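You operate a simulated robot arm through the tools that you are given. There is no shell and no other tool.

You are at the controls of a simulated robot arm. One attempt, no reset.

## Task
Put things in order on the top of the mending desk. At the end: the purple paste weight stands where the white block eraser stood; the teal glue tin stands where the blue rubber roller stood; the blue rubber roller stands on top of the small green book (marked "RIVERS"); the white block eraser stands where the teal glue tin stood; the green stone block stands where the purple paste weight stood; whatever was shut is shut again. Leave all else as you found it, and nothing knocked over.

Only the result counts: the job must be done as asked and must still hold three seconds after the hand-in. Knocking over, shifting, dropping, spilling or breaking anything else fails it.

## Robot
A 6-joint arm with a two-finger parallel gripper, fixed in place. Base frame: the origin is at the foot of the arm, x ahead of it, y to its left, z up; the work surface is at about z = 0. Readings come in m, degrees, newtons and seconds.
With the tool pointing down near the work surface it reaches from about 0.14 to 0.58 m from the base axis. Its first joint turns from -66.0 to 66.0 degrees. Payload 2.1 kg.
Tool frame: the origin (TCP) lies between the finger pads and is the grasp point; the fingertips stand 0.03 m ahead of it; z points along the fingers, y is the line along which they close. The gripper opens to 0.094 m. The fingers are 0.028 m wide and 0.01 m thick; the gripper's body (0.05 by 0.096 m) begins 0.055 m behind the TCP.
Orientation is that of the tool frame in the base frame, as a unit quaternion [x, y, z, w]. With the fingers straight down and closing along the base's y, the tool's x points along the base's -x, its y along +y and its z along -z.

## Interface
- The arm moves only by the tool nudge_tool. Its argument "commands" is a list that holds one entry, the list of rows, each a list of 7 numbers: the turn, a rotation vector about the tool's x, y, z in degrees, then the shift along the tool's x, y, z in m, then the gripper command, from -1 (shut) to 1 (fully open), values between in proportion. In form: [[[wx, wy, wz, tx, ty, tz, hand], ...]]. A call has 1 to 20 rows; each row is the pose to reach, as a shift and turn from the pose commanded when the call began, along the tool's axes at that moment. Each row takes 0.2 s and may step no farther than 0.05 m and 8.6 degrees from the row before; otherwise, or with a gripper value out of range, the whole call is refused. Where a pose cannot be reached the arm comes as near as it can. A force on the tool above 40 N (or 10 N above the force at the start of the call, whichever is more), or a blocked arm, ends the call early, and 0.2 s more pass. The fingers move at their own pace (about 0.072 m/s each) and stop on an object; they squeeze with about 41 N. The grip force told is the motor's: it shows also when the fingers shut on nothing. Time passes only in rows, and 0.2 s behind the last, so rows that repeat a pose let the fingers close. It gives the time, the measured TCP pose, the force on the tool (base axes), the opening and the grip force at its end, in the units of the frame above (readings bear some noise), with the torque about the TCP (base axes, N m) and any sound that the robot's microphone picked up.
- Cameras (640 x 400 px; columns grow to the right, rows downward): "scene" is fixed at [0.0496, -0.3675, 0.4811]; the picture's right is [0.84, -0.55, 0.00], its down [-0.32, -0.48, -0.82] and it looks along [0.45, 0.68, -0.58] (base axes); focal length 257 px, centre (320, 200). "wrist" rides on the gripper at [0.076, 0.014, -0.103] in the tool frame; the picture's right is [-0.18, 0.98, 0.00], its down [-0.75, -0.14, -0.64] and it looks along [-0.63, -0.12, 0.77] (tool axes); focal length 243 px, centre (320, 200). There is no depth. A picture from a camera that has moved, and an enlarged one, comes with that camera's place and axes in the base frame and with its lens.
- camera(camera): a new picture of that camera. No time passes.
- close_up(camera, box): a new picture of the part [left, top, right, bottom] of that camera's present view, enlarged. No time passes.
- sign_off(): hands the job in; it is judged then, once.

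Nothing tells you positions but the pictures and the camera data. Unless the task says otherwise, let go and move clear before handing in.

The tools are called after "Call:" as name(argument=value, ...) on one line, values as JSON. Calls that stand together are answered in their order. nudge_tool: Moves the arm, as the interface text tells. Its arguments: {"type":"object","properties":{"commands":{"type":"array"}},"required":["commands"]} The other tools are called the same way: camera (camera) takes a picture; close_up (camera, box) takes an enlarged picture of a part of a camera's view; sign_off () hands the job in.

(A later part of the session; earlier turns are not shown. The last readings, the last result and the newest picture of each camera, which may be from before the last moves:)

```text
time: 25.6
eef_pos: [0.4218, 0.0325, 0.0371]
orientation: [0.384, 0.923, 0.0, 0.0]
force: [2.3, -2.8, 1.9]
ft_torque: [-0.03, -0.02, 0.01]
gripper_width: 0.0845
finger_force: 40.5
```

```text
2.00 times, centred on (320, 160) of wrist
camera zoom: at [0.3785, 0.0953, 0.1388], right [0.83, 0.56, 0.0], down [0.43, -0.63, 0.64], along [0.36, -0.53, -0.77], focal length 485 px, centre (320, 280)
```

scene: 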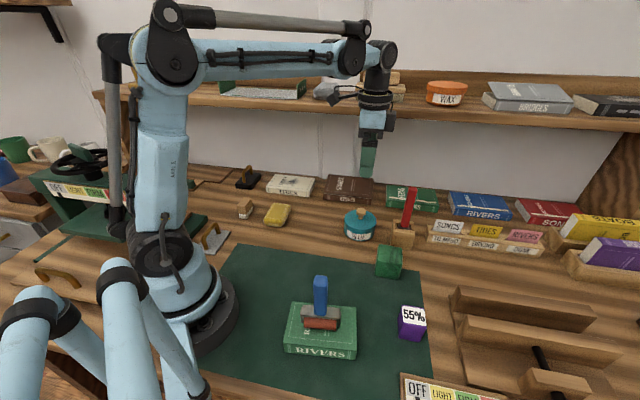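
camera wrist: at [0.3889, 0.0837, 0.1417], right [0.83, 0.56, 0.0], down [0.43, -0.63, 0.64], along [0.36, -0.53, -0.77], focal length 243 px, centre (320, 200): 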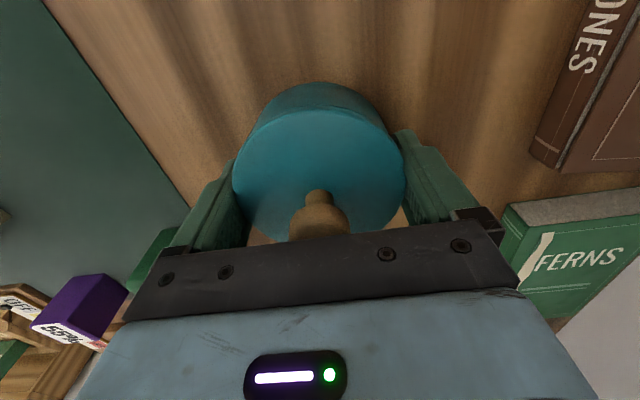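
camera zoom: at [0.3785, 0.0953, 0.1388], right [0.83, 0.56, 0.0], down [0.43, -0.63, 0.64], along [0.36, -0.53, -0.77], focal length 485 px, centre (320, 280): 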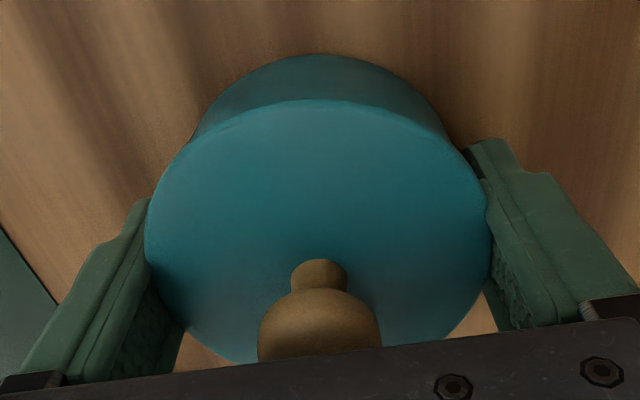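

The second snap suggests backing off unlatched the lid, though it still sits on the body and the tin slides along. I'll continue sliding slowly and press the lid shut at the destination before letting go.

Call:
nudge_tool(commands=[[[0, 0, 0, 0.0096, 0.0008, 0, -1], [0, 0, 0, 0.0191, 0.0015, 0, -1], [0, 0, 0, 0.0287, 0.0023, 0, -1], [0, 0, 0, 0.0383, 0.003, 0, -1], [0, 0, 0, 0.0478, 0.0038, 0, -1], [0, 0, 0, 0.0574, 0.0045, 0, -1], [0, 0, 0, 0.0574, 0.0045, 0, -1]]])

Call:
close_up(camera="scene", box=[260, 150, 440, 260])

Call:
camera(camera="wrist")

```text
time: 27.2
eef_pos: [0.3842, 0.0752, 0.0367]
orientation: [0.384, 0.923, 0.0, 0.001]
force: [0.0, -1.7, -0.6]
ft_torque: [-0.03, -0.01, -0.03]
gripper_width: 0.0844
finger_force: 40.7
```

```text
3.56 times, centred on (350, 205) of scene
camera zoom: at [0.0496, -0.3675, 0.4811], right [0.84, -0.55, 0.0], down [-0.32, -0.48, -0.82], along [0.45, 0.68, -0.58], focal length 913 px, centre (213, 182)
```

zoom: 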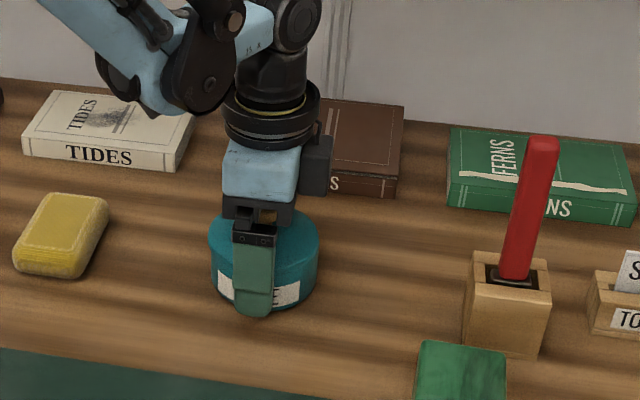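

```text
taken
camera wrist: at [0.3414, 0.1387, 0.1385], right [0.83, 0.56, 0.0], down [0.43, -0.63, 0.64], along [0.36, -0.53, -0.77], focal length 243 px, centre (320, 200)
```

wrist: 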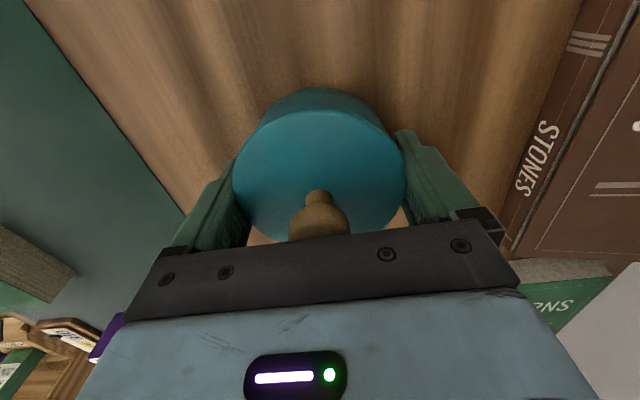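

The tin is following the lid. I'll slide the remaining ~0.058 m.

Call:
nudge_tool(commands=[[[0, 0, 0, 0.0097, 0.0008, 0, -1], [0, 0, 0, 0.0194, 0.0016, 0, -1], [0, 0, 0, 0.029, 0.0024, 0, -1], [0, 0, 0, 0.0387, 0.0031, 0, -1], [0, 0, 0, 0.0484, 0.0039, 0, -1], [0, 0, 0, 0.0581, 0.0047, 0, -1], [0, 0, 0, 0.0581, 0.0047, 0, -1]]])

Call:
close_up(camera="scene", box=[220, 150, 400, 260])

Call:
camera(camera="wrist")

```text
time: 28.8
eef_pos: [0.3465, 0.119, 0.0368]
orientation: [0.383, 0.924, 0.001, 0.001]
force: [1.5, -0.9, -0.3]
ft_torque: [-0.02, -0.01, 0.01]
gripper_width: 0.0845
finger_force: 40.9
```

```text
3.56 times, centred on (310, 205) of scene
camera zoom: at [0.0496, -0.3675, 0.4811], right [0.84, -0.55, 0.0], down [-0.32, -0.48, -0.82], along [0.45, 0.68, -0.58], focal length 913 px, centre (356, 182)
```

zoom: 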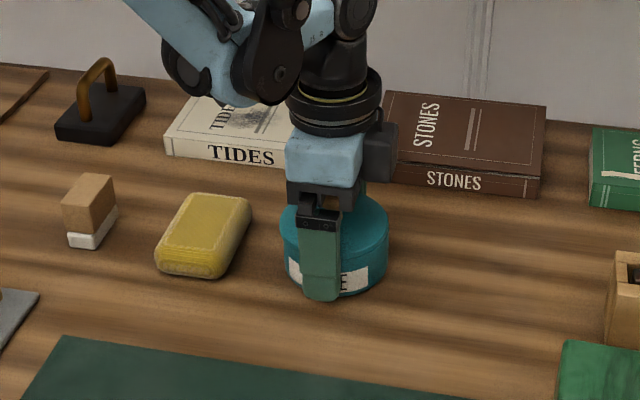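

```text
taken
camera wrist: at [0.3038, 0.1829, 0.139], right [0.83, 0.56, 0.0], down [0.43, -0.63, 0.64], along [0.36, -0.53, -0.77], focal length 243 px, centre (320, 200)
```

wrist: 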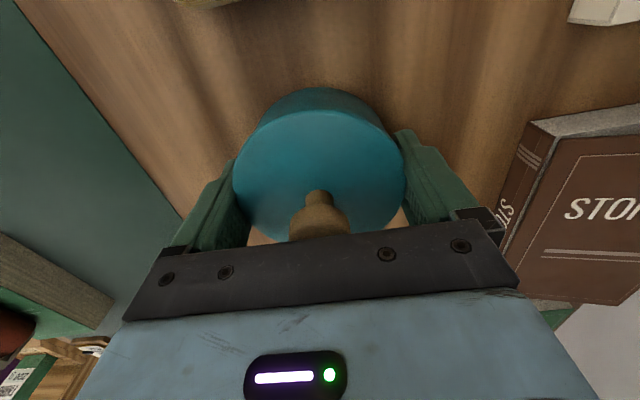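

It's at the target. Now I'll press the lid down to latch it.

Call:
nudge_tool(commands=[[[0, 0, 0, 0, 0, 0.0007, -1], [0, 0, 0, 0, 0, 0.0007, -1]]])

Call:
nudge_tool(commands=[[[0, 0, 0, 0, 0, 0.0006, -1], [0, 0, 0, 0, 0, 0.0006, -1]]])

```text
time: 29.4
eef_pos: [0.3456, 0.1186, 0.036]
orientation: [0.383, 0.924, 0.001, 0.0]
force: [0.9, -1.4, 0.5]
ft_torque: [-0.01, -0.01, -0.02]
gripper_width: 0.0844
finger_force: 40.5
```

```text
time: 30.0
eef_pos: [0.3462, 0.1183, 0.0362]
orientation: [0.383, 0.924, 0.001, 0.0]
force: [-0.8, -3.0, 15.6]
ft_torque: [0.08, -0.06, 0.01]
gripper_width: 0.0845
finger_force: 41.0
```

Call:
nudge_tool(commands=[[[0, 0, 0, 0, 0, 0.0004, -1], [0, 0, 0, 0, 0, 0.0004, -1]]])

Call:
close_up(camera="wrist", box=[220, 60, 420, 260])

Call:
close_up(camera="scene", box=[290, 190, 350, 240])

```text
time: 30.6
eef_pos: [0.3471, 0.1204, 0.0364]
orientation: [0.384, 0.924, 0.001, 0.001]
force: [-2.5, -4.3, 32.8]
ft_torque: [0.09, 0.08, 0.02]
gripper_width: 0.0847
finger_force: 40.9
```

```text
2.00 times, centred on (320, 160) of wrist
camera zoom: at [0.3038, 0.1831, 0.1375], right [0.83, 0.56, 0.0], down [0.43, -0.63, 0.64], along [0.36, -0.53, -0.77], focal length 485 px, centre (320, 280)
```

zoom: 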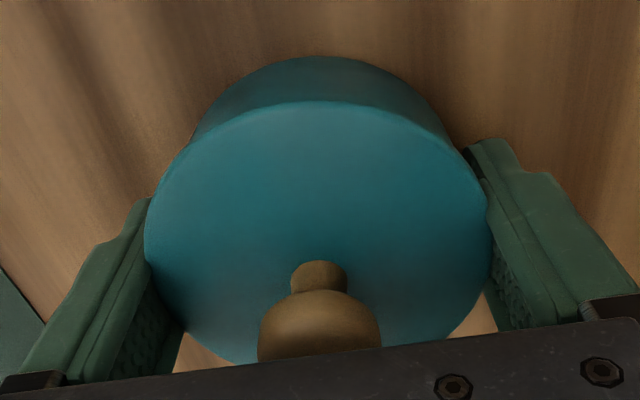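

```text
8.00 times, centred on (320, 215) of scene
camera zoom: at [0.0495, -0.3675, 0.481], right [0.84, -0.55, 0.0], down [-0.32, -0.48, -0.82], along [0.45, 0.68, -0.58], focal length 2054 px, centre (320, 80)
```

zoom: 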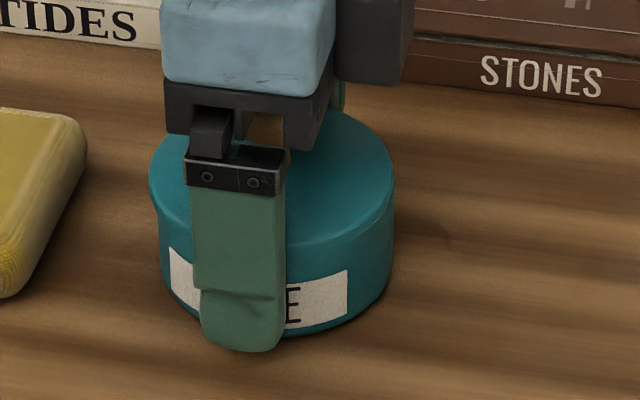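

No snap was heard, though the lid looks flush. I'll open the fingers, back up, and press the knob from above with closed fingertips to latch it.

Call:
nudge_tool(commands=[[[0, 0, 0, 0, 0, -0.0002, -0.2], [0, 0, 0, 0, 0, -0.0002, 0.9], [0, 0, 0, 0, 0, -0.0002, 1], [0, 0, 0, 0, 0, -0.0002, 1]]])

Call:
camera(camera="wrist")

Call:
close_up(camera="scene", box=[290, 190, 350, 240])

```text
time: 31.6
eef_pos: [0.3465, 0.119, 0.0358]
orientation: [0.382, 0.924, 0.001, 0.001]
force: [-0.3, -0.4, -0.1]
ft_torque: [-0.02, 0.0, 0.03]
gripper_width: 0.094
finger_force: 0.0
heard: snap
```

```text
taken
camera wrist: at [0.3039, 0.1833, 0.1373], right [0.83, 0.56, 0.0], down [0.43, -0.63, 0.64], along [0.36, -0.53, -0.77], focal length 243 px, centre (320, 200)
```

wrist: 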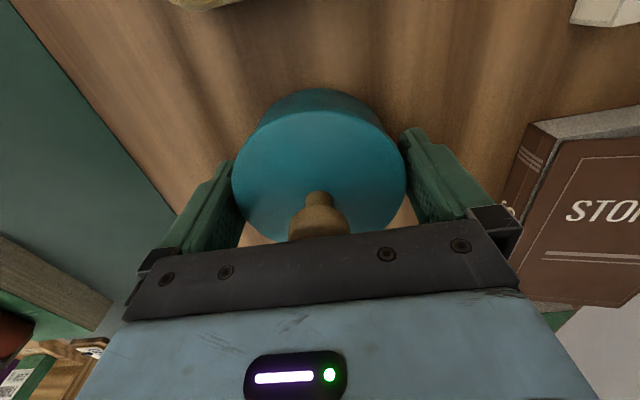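

```text
8.00 times, centred on (320, 215) of scene
camera zoom: at [0.0496, -0.3675, 0.4811], right [0.84, -0.55, 0.0], down [-0.32, -0.48, -0.82], along [0.45, 0.68, -0.58], focal length 2054 px, centre (320, 80)
```

zoom: 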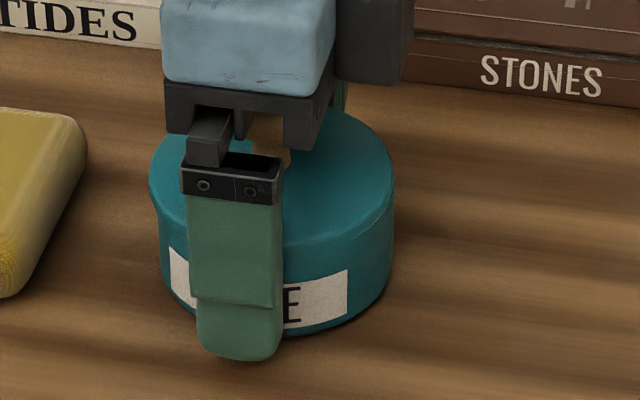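

A snap came on release, which fits the lid latching. I'll rise clear, look, and then push the knob as insurance.

Call:
nudge_tool(commands=[[[0, 0, 0, 0, 0, -0.01, 1], [0, 0, 0, 0, 0, -0.025, 1], [0, 0, 0, 0, 0, -0.05, 1], [0, 0, 0, 0, 0, -0.08, 1], [0, 0, 0, 0, 0, -0.11, 1], [0, 0, 0, 0, 0, -0.11, 1]]])

Call:
close_up(camera="scene", box=[270, 180, 370, 250])

Call:
close_up(camera="wrist", box=[220, 40, 420, 160])

```text
time: 33.0
eef_pos: [0.3468, 0.1193, 0.1465]
orientation: [0.383, 0.924, 0.001, 0.0]
force: [0.5, 0.2, -0.6]
ft_torque: [-0.03, 0.0, 0.0]
gripper_width: 0.0939
finger_force: 0.1
```

```text
5.71 times, centred on (320, 215) of scene
camera zoom: at [0.0496, -0.3675, 0.4811], right [0.84, -0.55, 0.0], down [-0.32, -0.48, -0.82], along [0.45, 0.68, -0.58], focal length 1468 px, centre (320, 114)
```

zoom: 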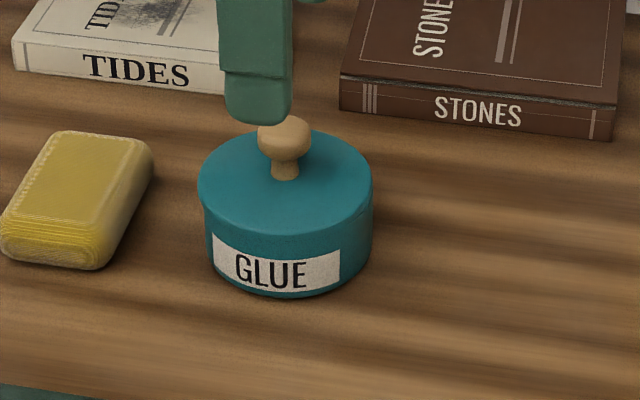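

```text
3.20 times, centred on (320, 100) of wrist
camera zoom: at [0.3045, 0.1828, 0.2473], right [0.83, 0.56, 0.0], down [0.43, -0.63, 0.64], along [0.36, -0.53, -0.77], focal length 776 px, centre (320, 520)
```

zoom: 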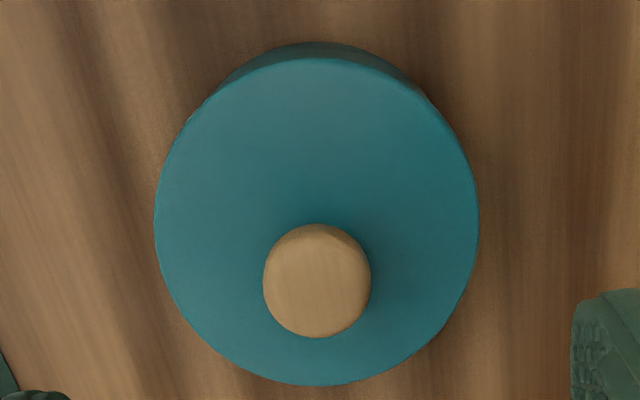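

The tin stands at the target, looking closed. I'll close the fingers and gently press the knob straight down to make sure the lid is fully latched.

Call:
nudge_tool(commands=[[[0, 0, 0, 0, 0, 0, 0.3], [0, 0, 0, 0, 0, 0, -1], [0, 0, 0, 0, 0, 0, -1], [0, 0, 0, 0, 0, 0.01, -1], [0, 0, 0, 0, 0, 0.025, -1], [0, 0, 0, 0, 0, 0.034, -1], [0, 0, 0, 0, 0, 0.038, -1], [0, 0, 0, 0, 0, 0.038, -1]]])

Call:
close_up(camera="scene", box=[270, 180, 370, 250])

```text
time: 34.8
eef_pos: [0.3464, 0.1199, 0.1079]
orientation: [0.384, 0.923, 0.001, 0.0]
force: [0.8, 0.0, 0.6]
ft_torque: [0.01, 0.0, 0.0]
gripper_width: 0.0001
finger_force: 32.8
```

```text
5.71 times, centred on (320, 215) of scene
camera zoom: at [0.0496, -0.3675, 0.4811], right [0.84, -0.55, 0.0], down [-0.32, -0.48, -0.82], along [0.45, 0.68, -0.58], focal length 1468 px, centre (320, 114)
```

zoom: 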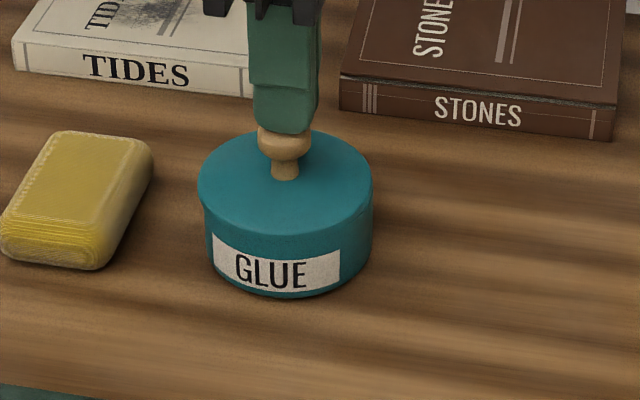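

Call:
nudge_tool(commands=[[[0, 0, 0, 0, 0, 0.001, -1], [0, 0, 0, 0, 0, 0.002, -1], [0, 0, 0, 0, 0, 0.003, -1], [0, 0, 0, 0, 0, 0.004, -1], [0, 0, 0, 0, 0, 0.005, -1], [0, 0, 0, 0, 0, 0.006, -1], [0, 0, 0, 0, 0, 0.007, -1], [0, 0, 0, 0, 0, 0.008, -1]]])

Call:
close_up(camera="scene", box=[270, 180, 370, 250])

```text
time: 35.9
eef_pos: [0.347, 0.1198, 0.1047]
orientation: [0.384, 0.924, 0.0, 0.0]
force: [-1.0, -0.4, 12.9]
ft_torque: [0.02, -0.01, -0.01]
gripper_width: 0.0
finger_force: 32.7
stopped in row 5: the force on the tool passed its limit at 45 N (the readings are from after the stop); the commanded pose is now the measured one
```

```text
5.71 times, centred on (320, 215) of scene
camera zoom: at [0.0495, -0.3675, 0.481], right [0.84, -0.55, 0.0], down [-0.32, -0.48, -0.82], along [0.45, 0.68, -0.58], focal length 1468 px, centre (320, 114)
```

zoom: 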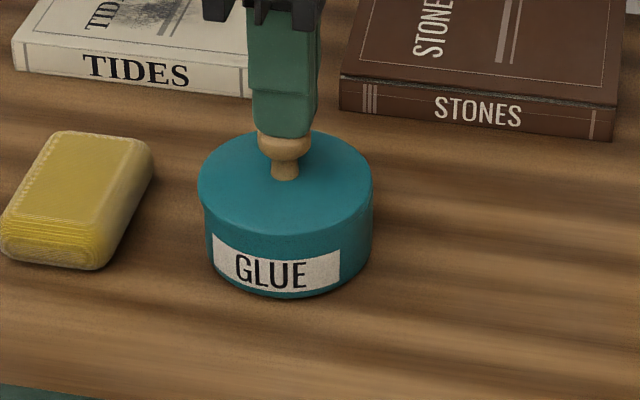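

The tin is closed: 45 N on the knob gave no further movement or snap. It's within about 2 mm of the roller's old spot. Next is the eraser, so I'll rise, turn to yaw +45°, and hover over it at about (0.20, 0.268) for a close look.

Call:
nudge_tool(commands=[[[0, 0, 0, 0, 0, -0.04, -1], [0, 0, -2, 0, 0, -0.08, -1], [0, 0, -10, 0.02, 0, -0.1, -0.5], [0, 0, -18, 0.04, 0, -0.11, 0], [0, 0, -26, 0.06, 0, -0.11, 0], [0, 0, -34, 0.08, 0, -0.11, 0], [0, 0, -42, 0.1, 0, -0.11, 0.1], [0, 0, -50, 0.12, 0, -0.11, 0.1], [0, 0, -58, 0.14, 0, -0.11, 0.1], [0, 0, -66, 0.16, 0, -0.11, 0.1], [0, 0, -74, 0.18, 0, -0.11, 0.1], [0, 0, -82, 0.2, 0, -0.11, 0.1], [0, 0, -90, 0.2086, 0.0007, -0.11, 0.1], [0, 0, -90, 0.2086, 0.0007, -0.11, 0.1]]])

Call:
camera(camera="wrist")

Call:
close_up(camera="wrist", box=[260, 40, 380, 140])

Call:
camera(camera="scene")

Call:
close_up(camera="scene", box=[210, 180, 290, 240])

```text
time: 38.9
eef_pos: [0.2004, 0.2684, 0.2136]
orientation: [-0.383, 0.924, 0.0, 0.0]
force: [-0.7, 0.0, -0.8]
ft_torque: [0.01, -0.05, 0.01]
gripper_width: 0.0517
finger_force: 0.0
```

```text
taken
camera wrist: at [0.1369, 0.2235, 0.3162], right [-0.57, 0.82, 0.0], down [0.63, 0.43, 0.64], along [0.53, 0.36, -0.77], focal length 243 px, centre (320, 200)
```

wrist: 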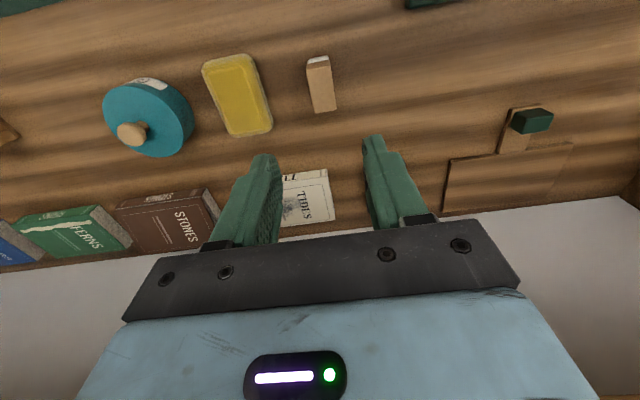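

```text
4.00 times, centred on (320, 90) of wrist
camera zoom: at [0.1369, 0.2235, 0.3162], right [-0.57, 0.82, 0.0], down [0.63, 0.43, 0.64], along [0.53, 0.36, -0.77], focal length 970 px, centre (320, 640)
```

zoom: 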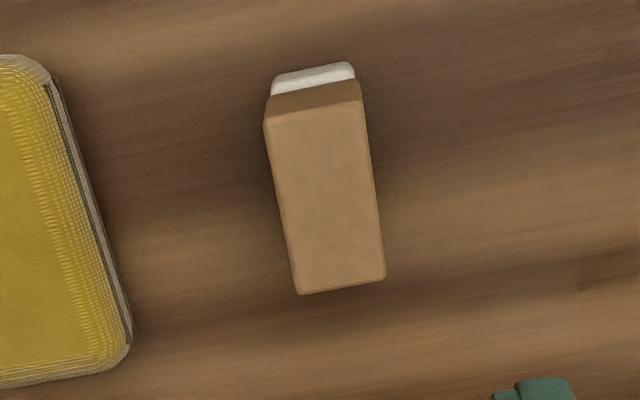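

```text
taken
```

scene: 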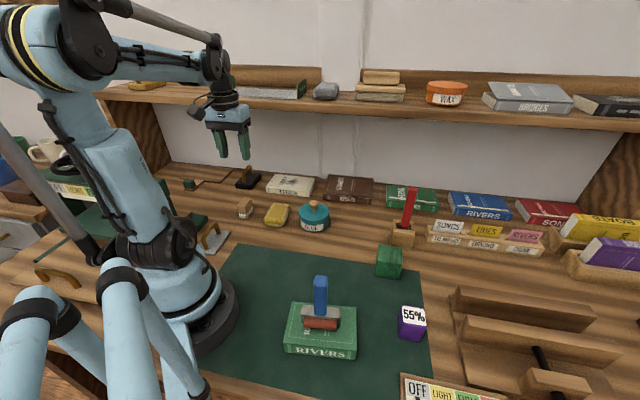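

```text
6.67 times, centred on (250, 210) of scene
camera zoom: at [0.0496, -0.3675, 0.4811], right [0.84, -0.55, 0.0], down [-0.32, -0.48, -0.82], along [0.45, 0.68, -0.58], focal length 1712 px, centre (787, 133)
```

zoom: 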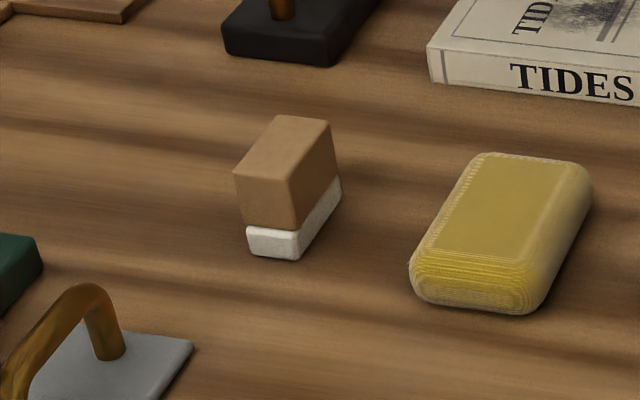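

The eraser stands at about (0.197, 0.267), around 0.042 high with its long side at 45°. Its tan sleeve may be a separate piece like the lid was. I'll descend around it with a narrower opening and check.

Call:
nudge_tool(commands=[[[0, 0, 0, 0.0027, 0.0023, 0.04, -0.04], [0, 0, 0, 0.0027, 0.0023, 0.08, -0.04], [0, 0, 0, 0.0027, 0.0023, 0.11, -0.04], [0, 0, 0, 0.0027, 0.0023, 0.13, -0.04], [0, 0, 0, 0.0027, 0.0023, 0.13, -0.04]]])

Call:
camera(camera="wrist")

Call:
close_up(camera="scene", box=[200, 150, 320, 240])

```text
time: 40.1
eef_pos: [0.1958, 0.2682, 0.0839]
orientation: [-0.382, 0.924, 0.0, 0.0]
force: [0.5, 0.3, 0.1]
ft_torque: [-0.02, 0.0, 0.01]
gripper_width: 0.0451
finger_force: 0.2
```

```text
taken
camera wrist: at [0.1331, 0.2232, 0.186], right [-0.56, 0.83, 0.0], down [0.63, 0.43, 0.64], along [0.53, 0.36, -0.77], focal length 243 px, centre (320, 200)
```

wrist: 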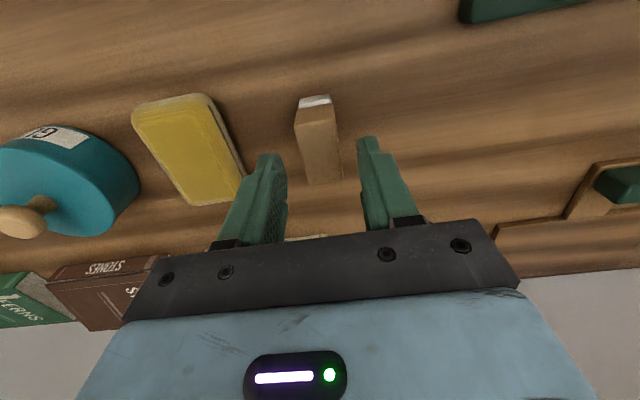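

```text
4.44 times, centred on (260, 195) of scene
camera zoom: at [0.0496, -0.3675, 0.4811], right [0.84, -0.55, 0.0], down [-0.32, -0.48, -0.82], along [0.45, 0.68, -0.58], focal length 1141 px, centre (587, 222)
```

zoom: 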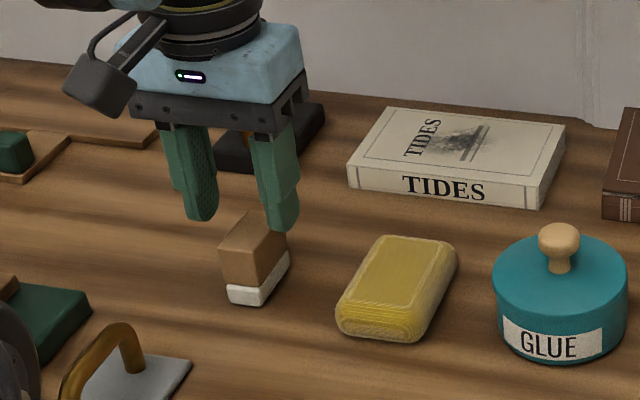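

Aligned. Descending to grasp height with the tips just above the desk.

Call:
nudge_tool(commands=[[[0, 0, 0, 0, 0, 0.015, -0.04], [0, 0, 0, 0, 0, 0.03, -0.04], [0, 0, 0, 0, 0, 0.042, -0.04], [0, 0, 0, 0, 0, 0.05, -0.04], [0, 0, 0, 0, 0, 0.05, -0.04]]])

Call:
nudge_tool(commands=[[[0, 0, 0, 0, 0, 0, -0.3], [0, 0, 0, 0, 0, 0, -1], [0, 0, 0, 0, 0, 0, -1], [0, 0, 0, 0, 0, -0.002, -1], [0, 0, 0, 0, 0, -0.005, -1], [0, 0, 0, 0, 0, -0.008, -1]]])

Call:
camera(camera="wrist")

Call:
close_up(camera="scene", box=[210, 180, 290, 240])

```text
time: 41.3
eef_pos: [0.1967, 0.2671, 0.0341]
orientation: [-0.382, 0.924, 0.0, 0.0]
force: [0.6, 0.1, -0.2]
ft_torque: [0.02, -0.01, 0.0]
gripper_width: 0.0451
finger_force: 0.0
```

```text
time: 42.7
eef_pos: [0.1966, 0.2672, 0.0425]
orientation: [-0.382, 0.924, 0.0, 0.0]
force: [0.8, -0.4, -0.1]
ft_torque: [0.0, 0.01, -0.03]
gripper_width: 0.0293
finger_force: 41.1
```

```text
taken
camera wrist: at [0.1331, 0.2231, 0.1442], right [-0.56, 0.83, 0.0], down [0.63, 0.43, 0.64], along [0.53, 0.36, -0.77], focal length 243 px, centre (320, 200)
```

wrist: 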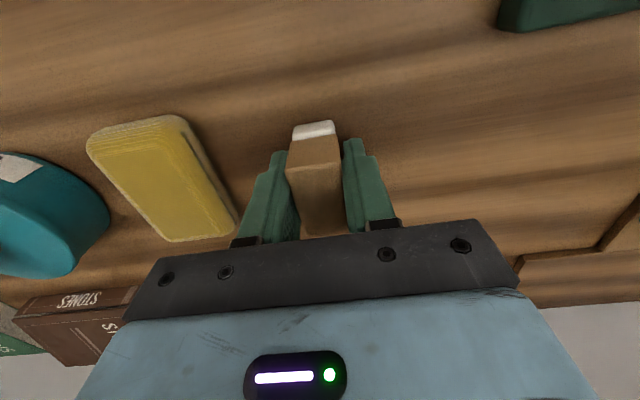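

```text
6.67 times, centred on (250, 210) of scene
camera zoom: at [0.0496, -0.3675, 0.4811], right [0.84, -0.55, 0.0], down [-0.32, -0.48, -0.82], along [0.45, 0.68, -0.58], focal length 1712 px, centre (787, 133)
```

zoom: 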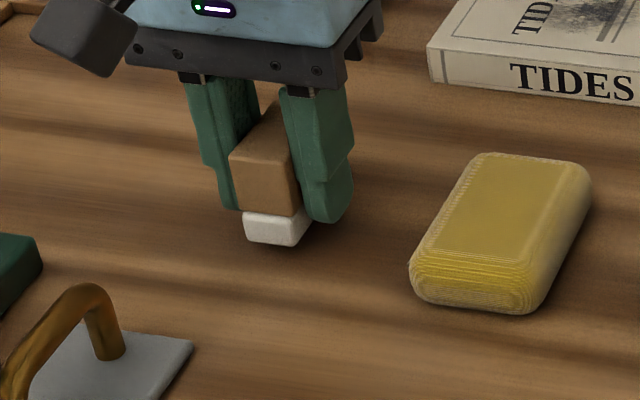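

The whole eraser, white part included, lifts together. I'll raise it a little further and recheck before carrying.

Call:
nudge_tool(commands=[[[0, 0, 0, 0, 0, -0.015, -1], [0, 0, 0, 0, 0, -0.03, -1], [0, 0, 0, 0, 0, -0.05, -1], [0, 0, 0, 0, 0, -0.07, -1], [0, 0, 0, 0, 0, -0.09, -1], [0, 0, 0, 0, 0, -0.11, -1], [0, 0, 0, 0, 0, -0.13, -1]]])

Call:
camera(camera="wrist")

Call:
close_up(camera="scene", box=[190, 100, 310, 190])

```text
time: 44.3
eef_pos: [0.1971, 0.2674, 0.1728]
orientation: [-0.382, 0.924, 0.0, -0.001]
force: [0.3, -0.3, -0.7]
ft_torque: [0.04, 0.03, 0.04]
gripper_width: 0.0293
finger_force: 41.0
```

```text
taken
camera wrist: at [0.1338, 0.2236, 0.2745], right [-0.56, 0.83, 0.0], down [0.63, 0.43, 0.64], along [0.53, 0.36, -0.77], focal length 243 px, centre (320, 200)
```

wrist: 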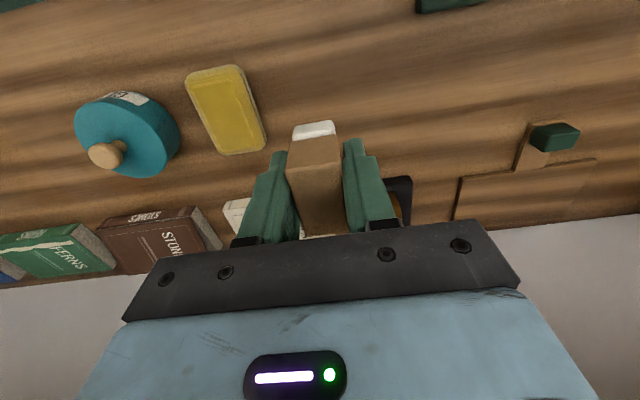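

```text
4.44 times, centred on (250, 145) of scene
camera zoom: at [0.0496, -0.3675, 0.4811], right [0.84, -0.55, 0.0], down [-0.32, -0.48, -0.82], along [0.45, 0.68, -0.58], focal length 1141 px, centre (631, 444)
```

zoom: 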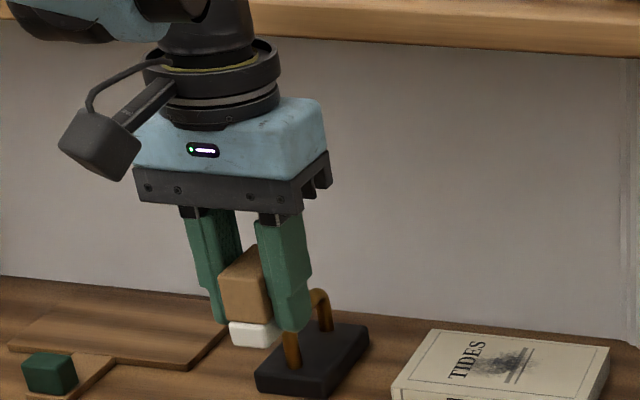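

The grip is stable. Carrying it along the desk at z about 0.17 to the tin's old spot at (0.432, 0.021).

Call:
nudge_tool(commands=[[[0, 0, 0, 0.001, -0.02, 0, -1], [0, 0, 0, 0.002, -0.055, 0, -1], [0, 0, 0, 0.003, -0.09, 0, -1], [0, 0, 0, 0.003, -0.125, 0, -1], [0, 0, 0, 0.004, -0.16, 0, -1], [0, 0, 0, 0.005, -0.195, 0, -1], [0, 0, 0, 0.006, -0.23, 0, -1], [0, 0, 0, 0.007, -0.265, 0, -1], [0, 0, 0, 0.008, -0.3, 0, -1], [0, 0, 0, 0.008, -0.325, 0, -1], [0, 0, 0, 0.008, -0.3403, 0, -1], [0, 0, 0, 0.008, -0.3403, 0, -1]]])

Call:
camera(camera="wrist")

Call:
camera(camera="scene")

```text
time: 46.9
eef_pos: [0.4307, 0.0198, 0.1721]
orientation: [-0.383, 0.924, 0.0, 0.0]
force: [1.1, 0.0, -0.9]
ft_torque: [0.0, 0.02, -0.02]
gripper_width: 0.0295
finger_force: 40.6
```

```text
taken
camera wrist: at [0.3681, -0.0234, 0.2752], right [-0.56, 0.83, 0.0], down [0.63, 0.43, 0.64], along [0.53, 0.36, -0.77], focal length 243 px, centre (320, 200)
```

wrist: 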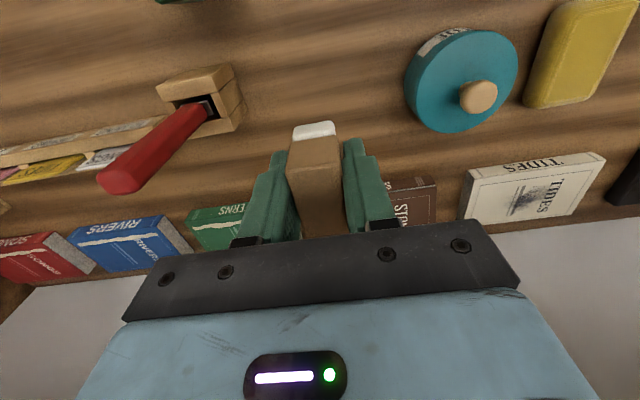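

```text
taken
```

scene: 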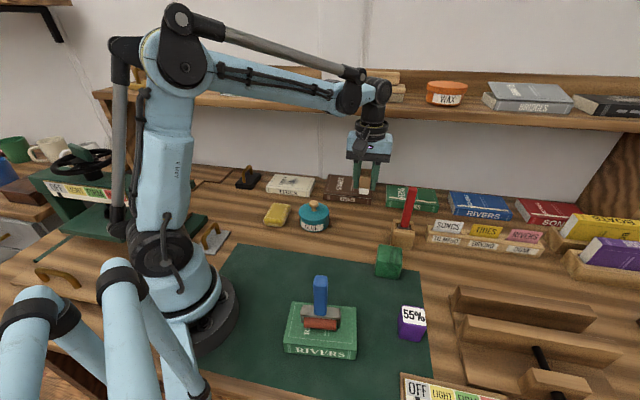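

On target. Lowering to a few mm above the desk.

Call:
nudge_tool(commands=[[[0, 0, 0, 0, 0, 0.03, -1], [0, 0, 0, 0, 0, 0.06, -1], [0, 0, 0, 0, 0, 0.09, -1], [0, 0, 0, 0, 0, 0.115, -1], [0, 0, 0, 0, 0, 0.128, -1], [0, 0, 0, 0, 0, 0.134, -1], [0, 0, 0, 0, 0, 0.134, -1]]])

Call:
nudge_tool(commands=[[[0, 0, 0, 0, 0, 0.001, -1], [0, 0, 0, 0, 0, 0.002, -1], [0, 0, 0, 0, 0, 0.002, -1]]])

Call:
nudge_tool(commands=[[[0, 0, 0, 0, 0, 0.001, -1], [0, 0, 0, 0, 0, 0.001, -1]]])

Call:
close_up(camera="scene", box=[320, 190, 420, 260])

```text
time: 48.5
eef_pos: [0.4302, 0.0214, 0.0385]
orientation: [-0.382, 0.924, 0.0, 0.0]
force: [0.3, 0.3, -1.0]
ft_torque: [-0.04, -0.01, 0.0]
gripper_width: 0.0292
finger_force: 40.9
```

```text
time: 49.3
eef_pos: [0.4301, 0.0214, 0.038]
orientation: [-0.382, 0.924, 0.0, 0.0]
force: [-0.3, 0.4, -0.1]
ft_torque: [-0.05, 0.01, 0.0]
gripper_width: 0.0293
finger_force: 40.8
```

```text
time: 49.9
eef_pos: [0.4312, 0.021, 0.0363]
orientation: [-0.382, 0.924, 0.0, 0.0]
force: [-0.7, -0.7, -0.1]
ft_torque: [-0.01, 0.0, -0.02]
gripper_width: 0.0291
finger_force: 40.4
```

```text
5.71 times, centred on (370, 225) of scene
camera zoom: at [0.0496, -0.3675, 0.4811], right [0.84, -0.55, 0.0], down [-0.32, -0.48, -0.82], along [0.45, 0.68, -0.58], focal length 1468 px, centre (34, 57)
```

zoom: 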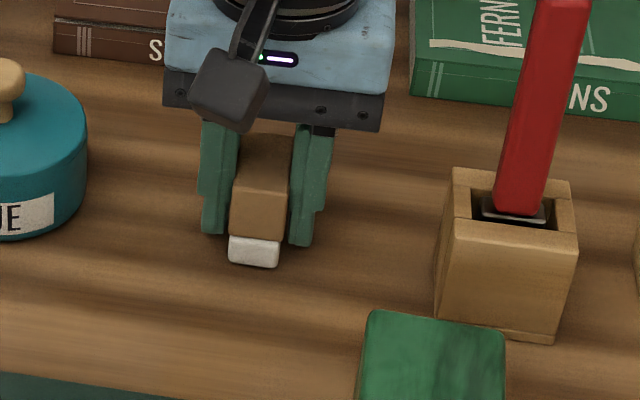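

Call:
nudge_tool(commands=[[[0, 0, 0, 0, 0, 0.001, -1], [0, 0, 0, 0, 0, 0.001, -1]]])

Call:
nudge_tool(commands=[[[0, 0, 0, 0, 0, 0.0007, -1], [0, 0, 0, 0, 0, 0.0007, -1]]])

```text
time: 50.5
eef_pos: [0.4307, 0.0207, 0.0349]
orientation: [-0.382, 0.924, 0.0, 0.0]
force: [-0.7, 0.5, -0.2]
ft_torque: [-0.03, 0.06, 0.02]
gripper_width: 0.0292
finger_force: 40.6
```

```text
time: 51.1
eef_pos: [0.4307, 0.0208, 0.0337]
orientation: [-0.382, 0.924, 0.0, 0.0]
force: [-2.6, 0.6, 19.8]
ft_torque: [0.1, 0.0, -0.01]
gripper_width: 0.0292
finger_force: 41.0
```

Contact with the desk. I'll ease off half a millimetre, open partway and rise.

Call:
nudge_tool(commands=[[[0, 0, 0, 0, 0, -0.0005, -1], [0, 0, 0, 0, 0, -0.0005, -0.4], [0, 0, 0, 0, 0, -0.0005, -0.1], [0, 0, 0, 0, 0, -0.0005, 0], [0, 0, 0, 0, 0, -0.015, 0], [0, 0, 0, 0, 0, -0.04, 0], [0, 0, 0, 0, 0, -0.08, 0], [0, 0, 0, 0, 0, -0.12, 0], [0, 0, 0, 0, 0, -0.16, 0]]])

Call:
camera(camera="wrist")

Call:
camera(camera="scene")

Call:
close_up(camera="scene", box=[320, 190, 420, 260])

```text
time: 53.1
eef_pos: [0.431, 0.0199, 0.1941]
orientation: [-0.382, 0.924, 0.0, 0.0]
force: [0.6, 0.4, -0.6]
ft_torque: [-0.01, 0.03, 0.04]
gripper_width: 0.0468
finger_force: 0.1
```

```text
taken
camera wrist: at [0.3678, -0.0232, 0.2955], right [-0.56, 0.83, 0.0], down [0.63, 0.43, 0.64], along [0.53, 0.36, -0.77], focal length 243 px, centre (320, 200)
```

wrist: 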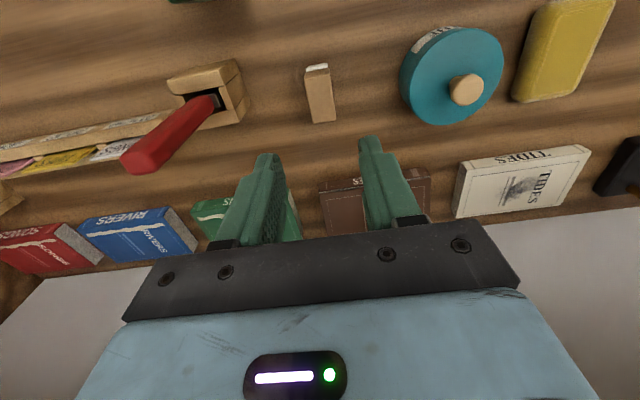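

```text
taken
```

scene: 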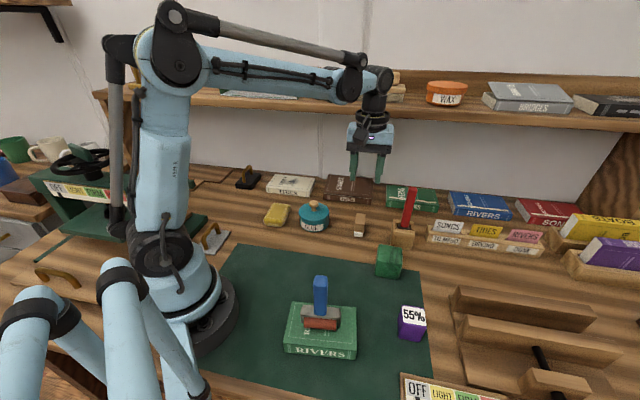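

```text
5.71 times, centred on (370, 225) of scene
camera zoom: at [0.0496, -0.3675, 0.4811], right [0.84, -0.55, 0.0], down [-0.32, -0.48, -0.82], along [0.45, 0.68, -0.58], focal length 1468 px, centre (34, 57)
```

zoom: 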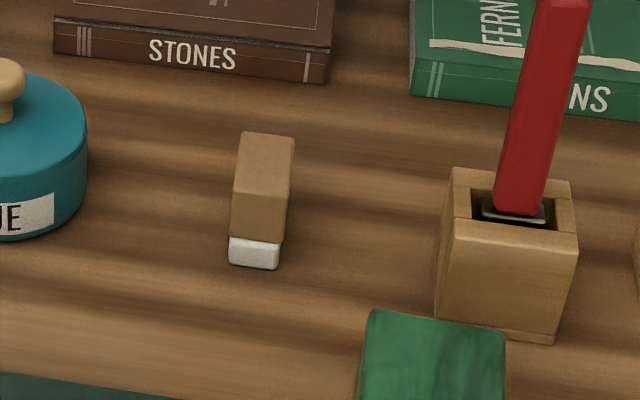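

The eraser is placed and upright. Next is the purple weight near (0.331, -0.247). I'll rise slightly, turn to yaw -45°, and hover above it to measure.

Call:
nudge_tool(commands=[[[0, 0, 2, 0, 0, -0.02, 0], [0, 0, 10, 0.022, -0.01, -0.03, 0.1], [0, 0, 18, 0.046, -0.02, -0.03, 0.2], [0, 0, 26, 0.07, -0.031, -0.03, 0.3], [0, 0, 34, 0.094, -0.042, -0.03, 0.4], [0, 0, 42, 0.118, -0.053, -0.03, 0.5], [0, 0, 50, 0.142, -0.064, -0.03, 0.5], [0, 0, 58, 0.166, -0.075, -0.03, 0.5], [0, 0, 66, 0.19, -0.086, -0.03, 0.5], [0, 0, 74, 0.214, -0.097, -0.03, 0.5], [0, 0, 82, 0.238, -0.108, -0.03, 0.5], [0, 0, 90, 0.2595, -0.1181, -0.03, 0.5], [0, 0, 90, 0.2595, -0.1181, -0.03, 0.5]]])

Call:
camera(camera="wrist")

Call:
close_up(camera="wrist", box=[260, 40, 380, 140])

Call:
camera(camera="scene")

Call:
close_up(camera="scene", box=[370, 290, 450, 350])

```text
time: 55.9
eef_pos: [0.331, -0.2467, 0.2242]
orientation: [0.384, 0.923, 0.0, 0.0]
force: [0.0, -0.1, -0.4]
ft_torque: [-0.01, 0.02, -0.03]
gripper_width: 0.0706
finger_force: 0.1
```

```text
taken
camera wrist: at [0.2881, -0.1828, 0.3251], right [0.83, 0.56, 0.0], down [0.43, -0.63, 0.64], along [0.36, -0.53, -0.77], focal length 243 px, centre (320, 200)
```

wrist: 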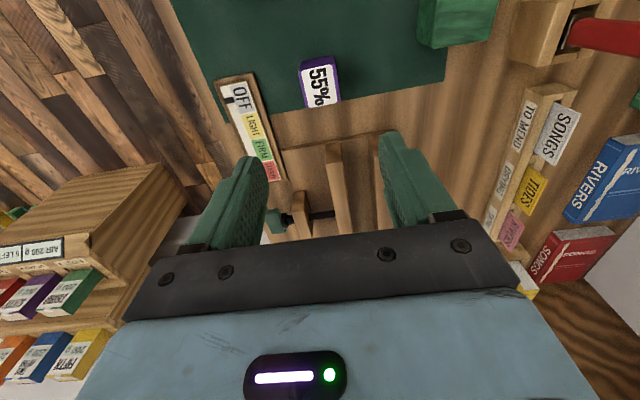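

```text
4.00 times, centred on (320, 90) of wrist
camera zoom: at [0.2881, -0.1828, 0.3251], right [0.83, 0.56, 0.0], down [0.43, -0.63, 0.64], along [0.36, -0.53, -0.77], focal length 970 px, centre (320, 640)
```

zoom: 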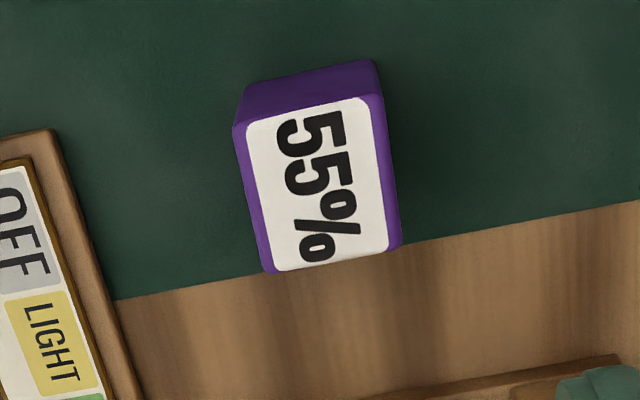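

```text
taken
```

scene: 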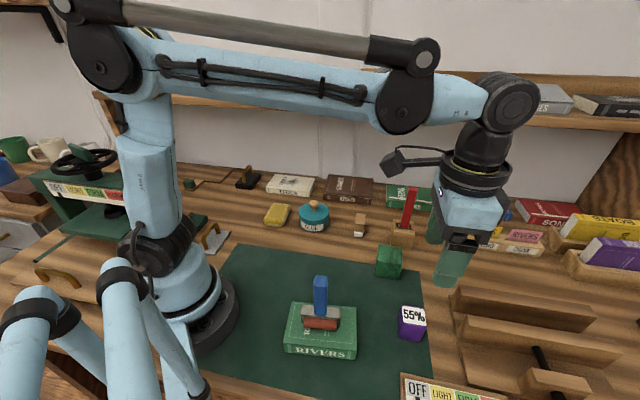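

```text
6.67 times, centred on (410, 320) of scene
camera zoom: at [0.0496, -0.3675, 0.4811], right [0.84, -0.55, 0.0], down [-0.32, -0.48, -0.82], along [0.45, 0.68, -0.58], focal length 1712 px, centre (-280, -600)
```

zoom: 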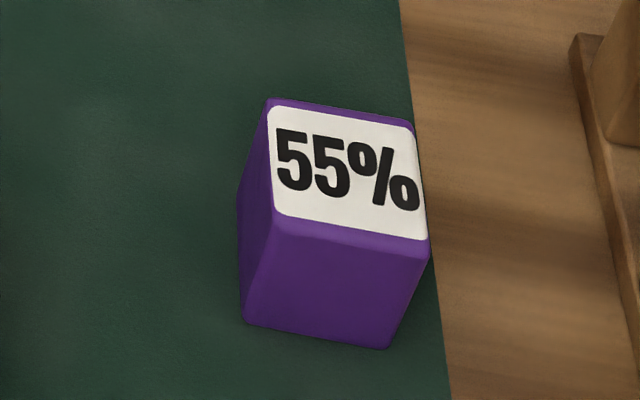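

The purple cube is centred at (0.330, -0.243), about 0.04 wide and 0.045 high, aligned at 45°. I'll correct by a few mm and descend around it.

Call:
nudge_tool(commands=[[[0, 0, 0, 0.0035, 0.0007, 0.04, 0.28], [0, 0, 0, 0.0035, 0.0007, 0.08, 0.28], [0, 0, 0, 0.0035, 0.0007, 0.115, 0.28], [0, 0, 0, 0.0035, 0.0007, 0.135, 0.28], [0, 0, 0, 0.0035, 0.0007, 0.135, 0.28]]])

Call:
camera(camera="wrist")

Call:
close_up(camera="scene", box=[340, 240, 500, 360])

```text
time: 57.1
eef_pos: [0.3295, -0.2425, 0.0891]
orientation: [0.383, 0.924, 0.0, 0.0]
force: [0.9, 0.3, -0.1]
ft_torque: [-0.02, 0.02, -0.02]
gripper_width: 0.0604
finger_force: 0.0
```

```text
taken
camera wrist: at [0.2856, -0.1789, 0.1902], right [0.83, 0.56, 0.0], down [0.43, -0.63, 0.64], along [0.36, -0.53, -0.77], focal length 243 px, centre (320, 200)
```

wrist: 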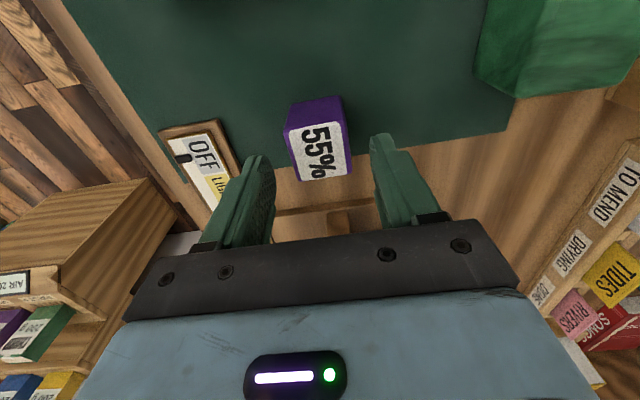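

```text
3.33 times, centred on (420, 300) of scene
camera zoom: at [0.0496, -0.3675, 0.4811], right [0.84, -0.55, 0.0], down [-0.32, -0.48, -0.82], along [0.45, 0.68, -0.58], focal length 856 px, centre (-13, -133)
```

zoom: 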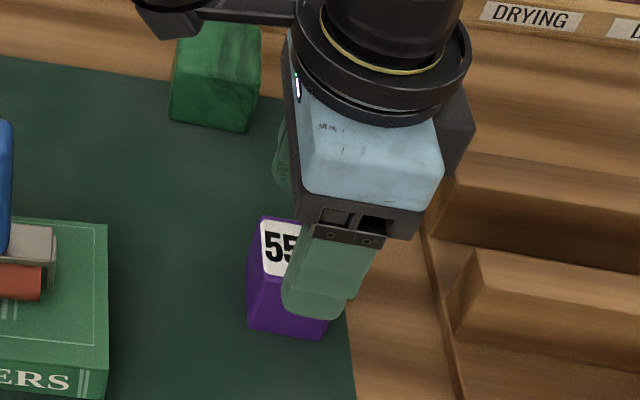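

Aligned. Descending, closing and lifting slightly.

Call:
nudge_tool(commands=[[[0, 0, 0, 0, 0, 0.015, 0.28], [0, 0, 0, 0, 0, 0.03, 0.28], [0, 0, 0, 0, 0, 0.045, 0.28], [0, 0, 0, 0, 0, 0.053, 0.28], [0, 0, 0, 0, 0, 0.053, 0.28]]])

Call:
nudge_tool(commands=[[[0, 0, 0, 0, 0, 0, 0], [0, 0, 0, 0, 0, 0, -1], [0, 0, 0, 0, 0, 0, -1], [0, 0, 0, 0, 0, 0, -1], [0, 0, 0, 0, 0, -0.005, -1], [0, 0, 0, 0, 0, -0.01, -1]]])

Call:
camera(camera="wrist")

Call:
close_up(camera="scene", box=[340, 240, 500, 360])

```text
time: 58.3
eef_pos: [0.3292, -0.2425, 0.036]
orientation: [0.384, 0.923, 0.0, 0.0]
force: [0.3, -0.3, 0.6]
ft_torque: [0.03, -0.02, 0.01]
gripper_width: 0.0604
finger_force: 0.1
```

```text
time: 59.7
eef_pos: [0.3288, -0.2434, 0.0457]
orientation: [0.384, 0.923, 0.0, 0.0]
force: [-0.3, 0.0, -1.8]
ft_torque: [-0.03, 0.01, -0.03]
gripper_width: 0.0442
finger_force: 41.0
```

```text
taken
camera wrist: at [0.2855, -0.1793, 0.1472], right [0.83, 0.56, 0.0], down [0.43, -0.63, 0.64], along [0.36, -0.53, -0.77], focal length 243 px, centre (320, 200)
```

wrist: 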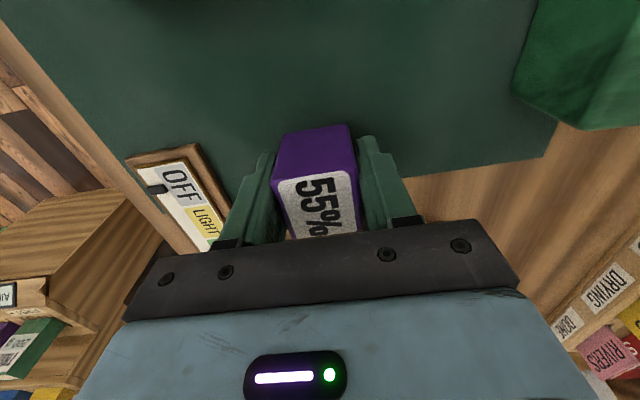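

```text
3.33 times, centred on (420, 300) of scene
camera zoom: at [0.0496, -0.3675, 0.481], right [0.84, -0.55, 0.0], down [-0.32, -0.48, -0.82], along [0.45, 0.68, -0.58], focal length 856 px, centre (-13, -133)
```

zoom: 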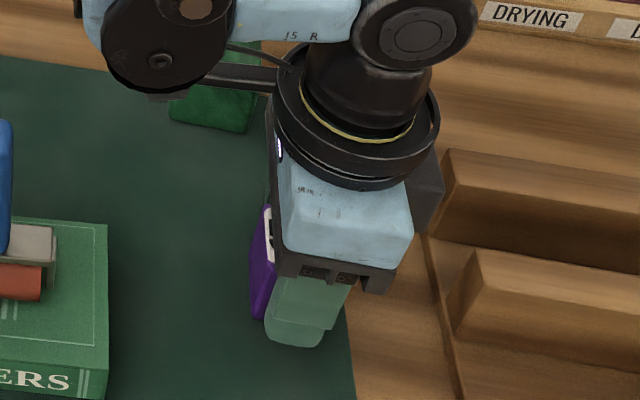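

The weight is held. I'll lift it to z about 0.2, then carry it across to the eraser's old spot (0.197, 0.267) while turning to yaw +45°.

Call:
nudge_tool(commands=[[[0, 0, 0, 0, 0, -0.03, -1], [0, 0, 0, 0, 0, -0.07, -1], [0, 0, 0, 0, 0, -0.11, -1], [0, 0, 0, 0, 0, -0.155, -1], [0, 0, 0, 0, 0, -0.155, -1]]])

Call:
nudge_tool(commands=[[[0, 0, -3, 0.0162, 0.0095, 0, -1], [0, 0, -9, 0.0454, 0.0267, 0, -1], [0, 0, -16, 0.0795, 0.0467, 0, -1], [0, 0, -23, 0.1136, 0.0668, 0, -1], [0, 0, -30, 0.1476, 0.0868, 0, -1], [0, 0, -37, 0.1817, 0.1068, 0, -1], [0, 0, -44, 0.2158, 0.1269, 0, -1], [0, 0, -51, 0.2498, 0.1469, 0, -1], [0, 0, -58, 0.2839, 0.1669, 0, -1], [0, 0, -65, 0.318, 0.187, 0, -1], [0, 0, -72, 0.352, 0.207, 0, -1], [0, 0, -78, 0.3861, 0.227, 0, -1], [0, 0, -84, 0.4202, 0.2471, 0, -1], [0, 0, -88, 0.4429, 0.2604, 0, -1], [0, 0, -90, 0.4542, 0.2671, 0, -1], [0, 0, -90, 0.4542, 0.2671, 0, -1]]])

Call:
camera(camera="wrist")

Call:
camera(camera="scene")

```text
time: 60.9
eef_pos: [0.3273, -0.2439, 0.2022]
orientation: [0.383, 0.924, -0.001, 0.0]
force: [-0.2, 0.6, -2.2]
ft_torque: [-0.03, 0.04, -0.02]
gripper_width: 0.0438
finger_force: 41.0
```

```text
time: 64.3
eef_pos: [0.1969, 0.2667, 0.2013]
orientation: [-0.383, 0.924, 0.0, -0.001]
force: [-0.6, 0.0, -1.4]
ft_torque: [0.02, -0.01, -0.02]
gripper_width: 0.0441
finger_force: 41.4
```

```text
taken
camera wrist: at [0.134, 0.2226, 0.3033], right [-0.56, 0.83, 0.0], down [0.63, 0.43, 0.64], along [0.53, 0.36, -0.77], focal length 243 px, centre (320, 200)
```

wrist: 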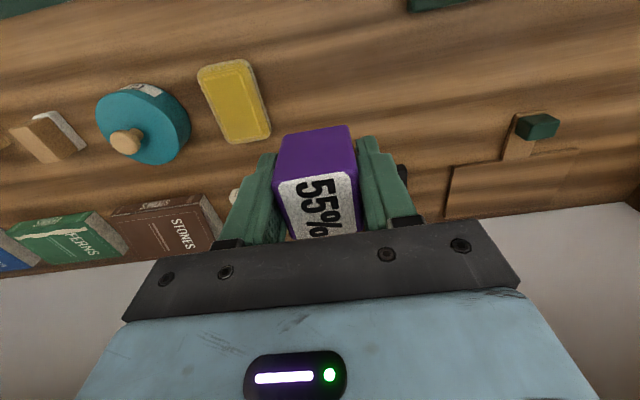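

```text
taken
```

scene: 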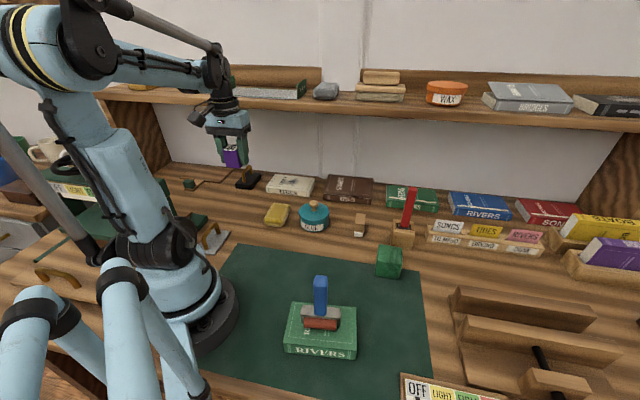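

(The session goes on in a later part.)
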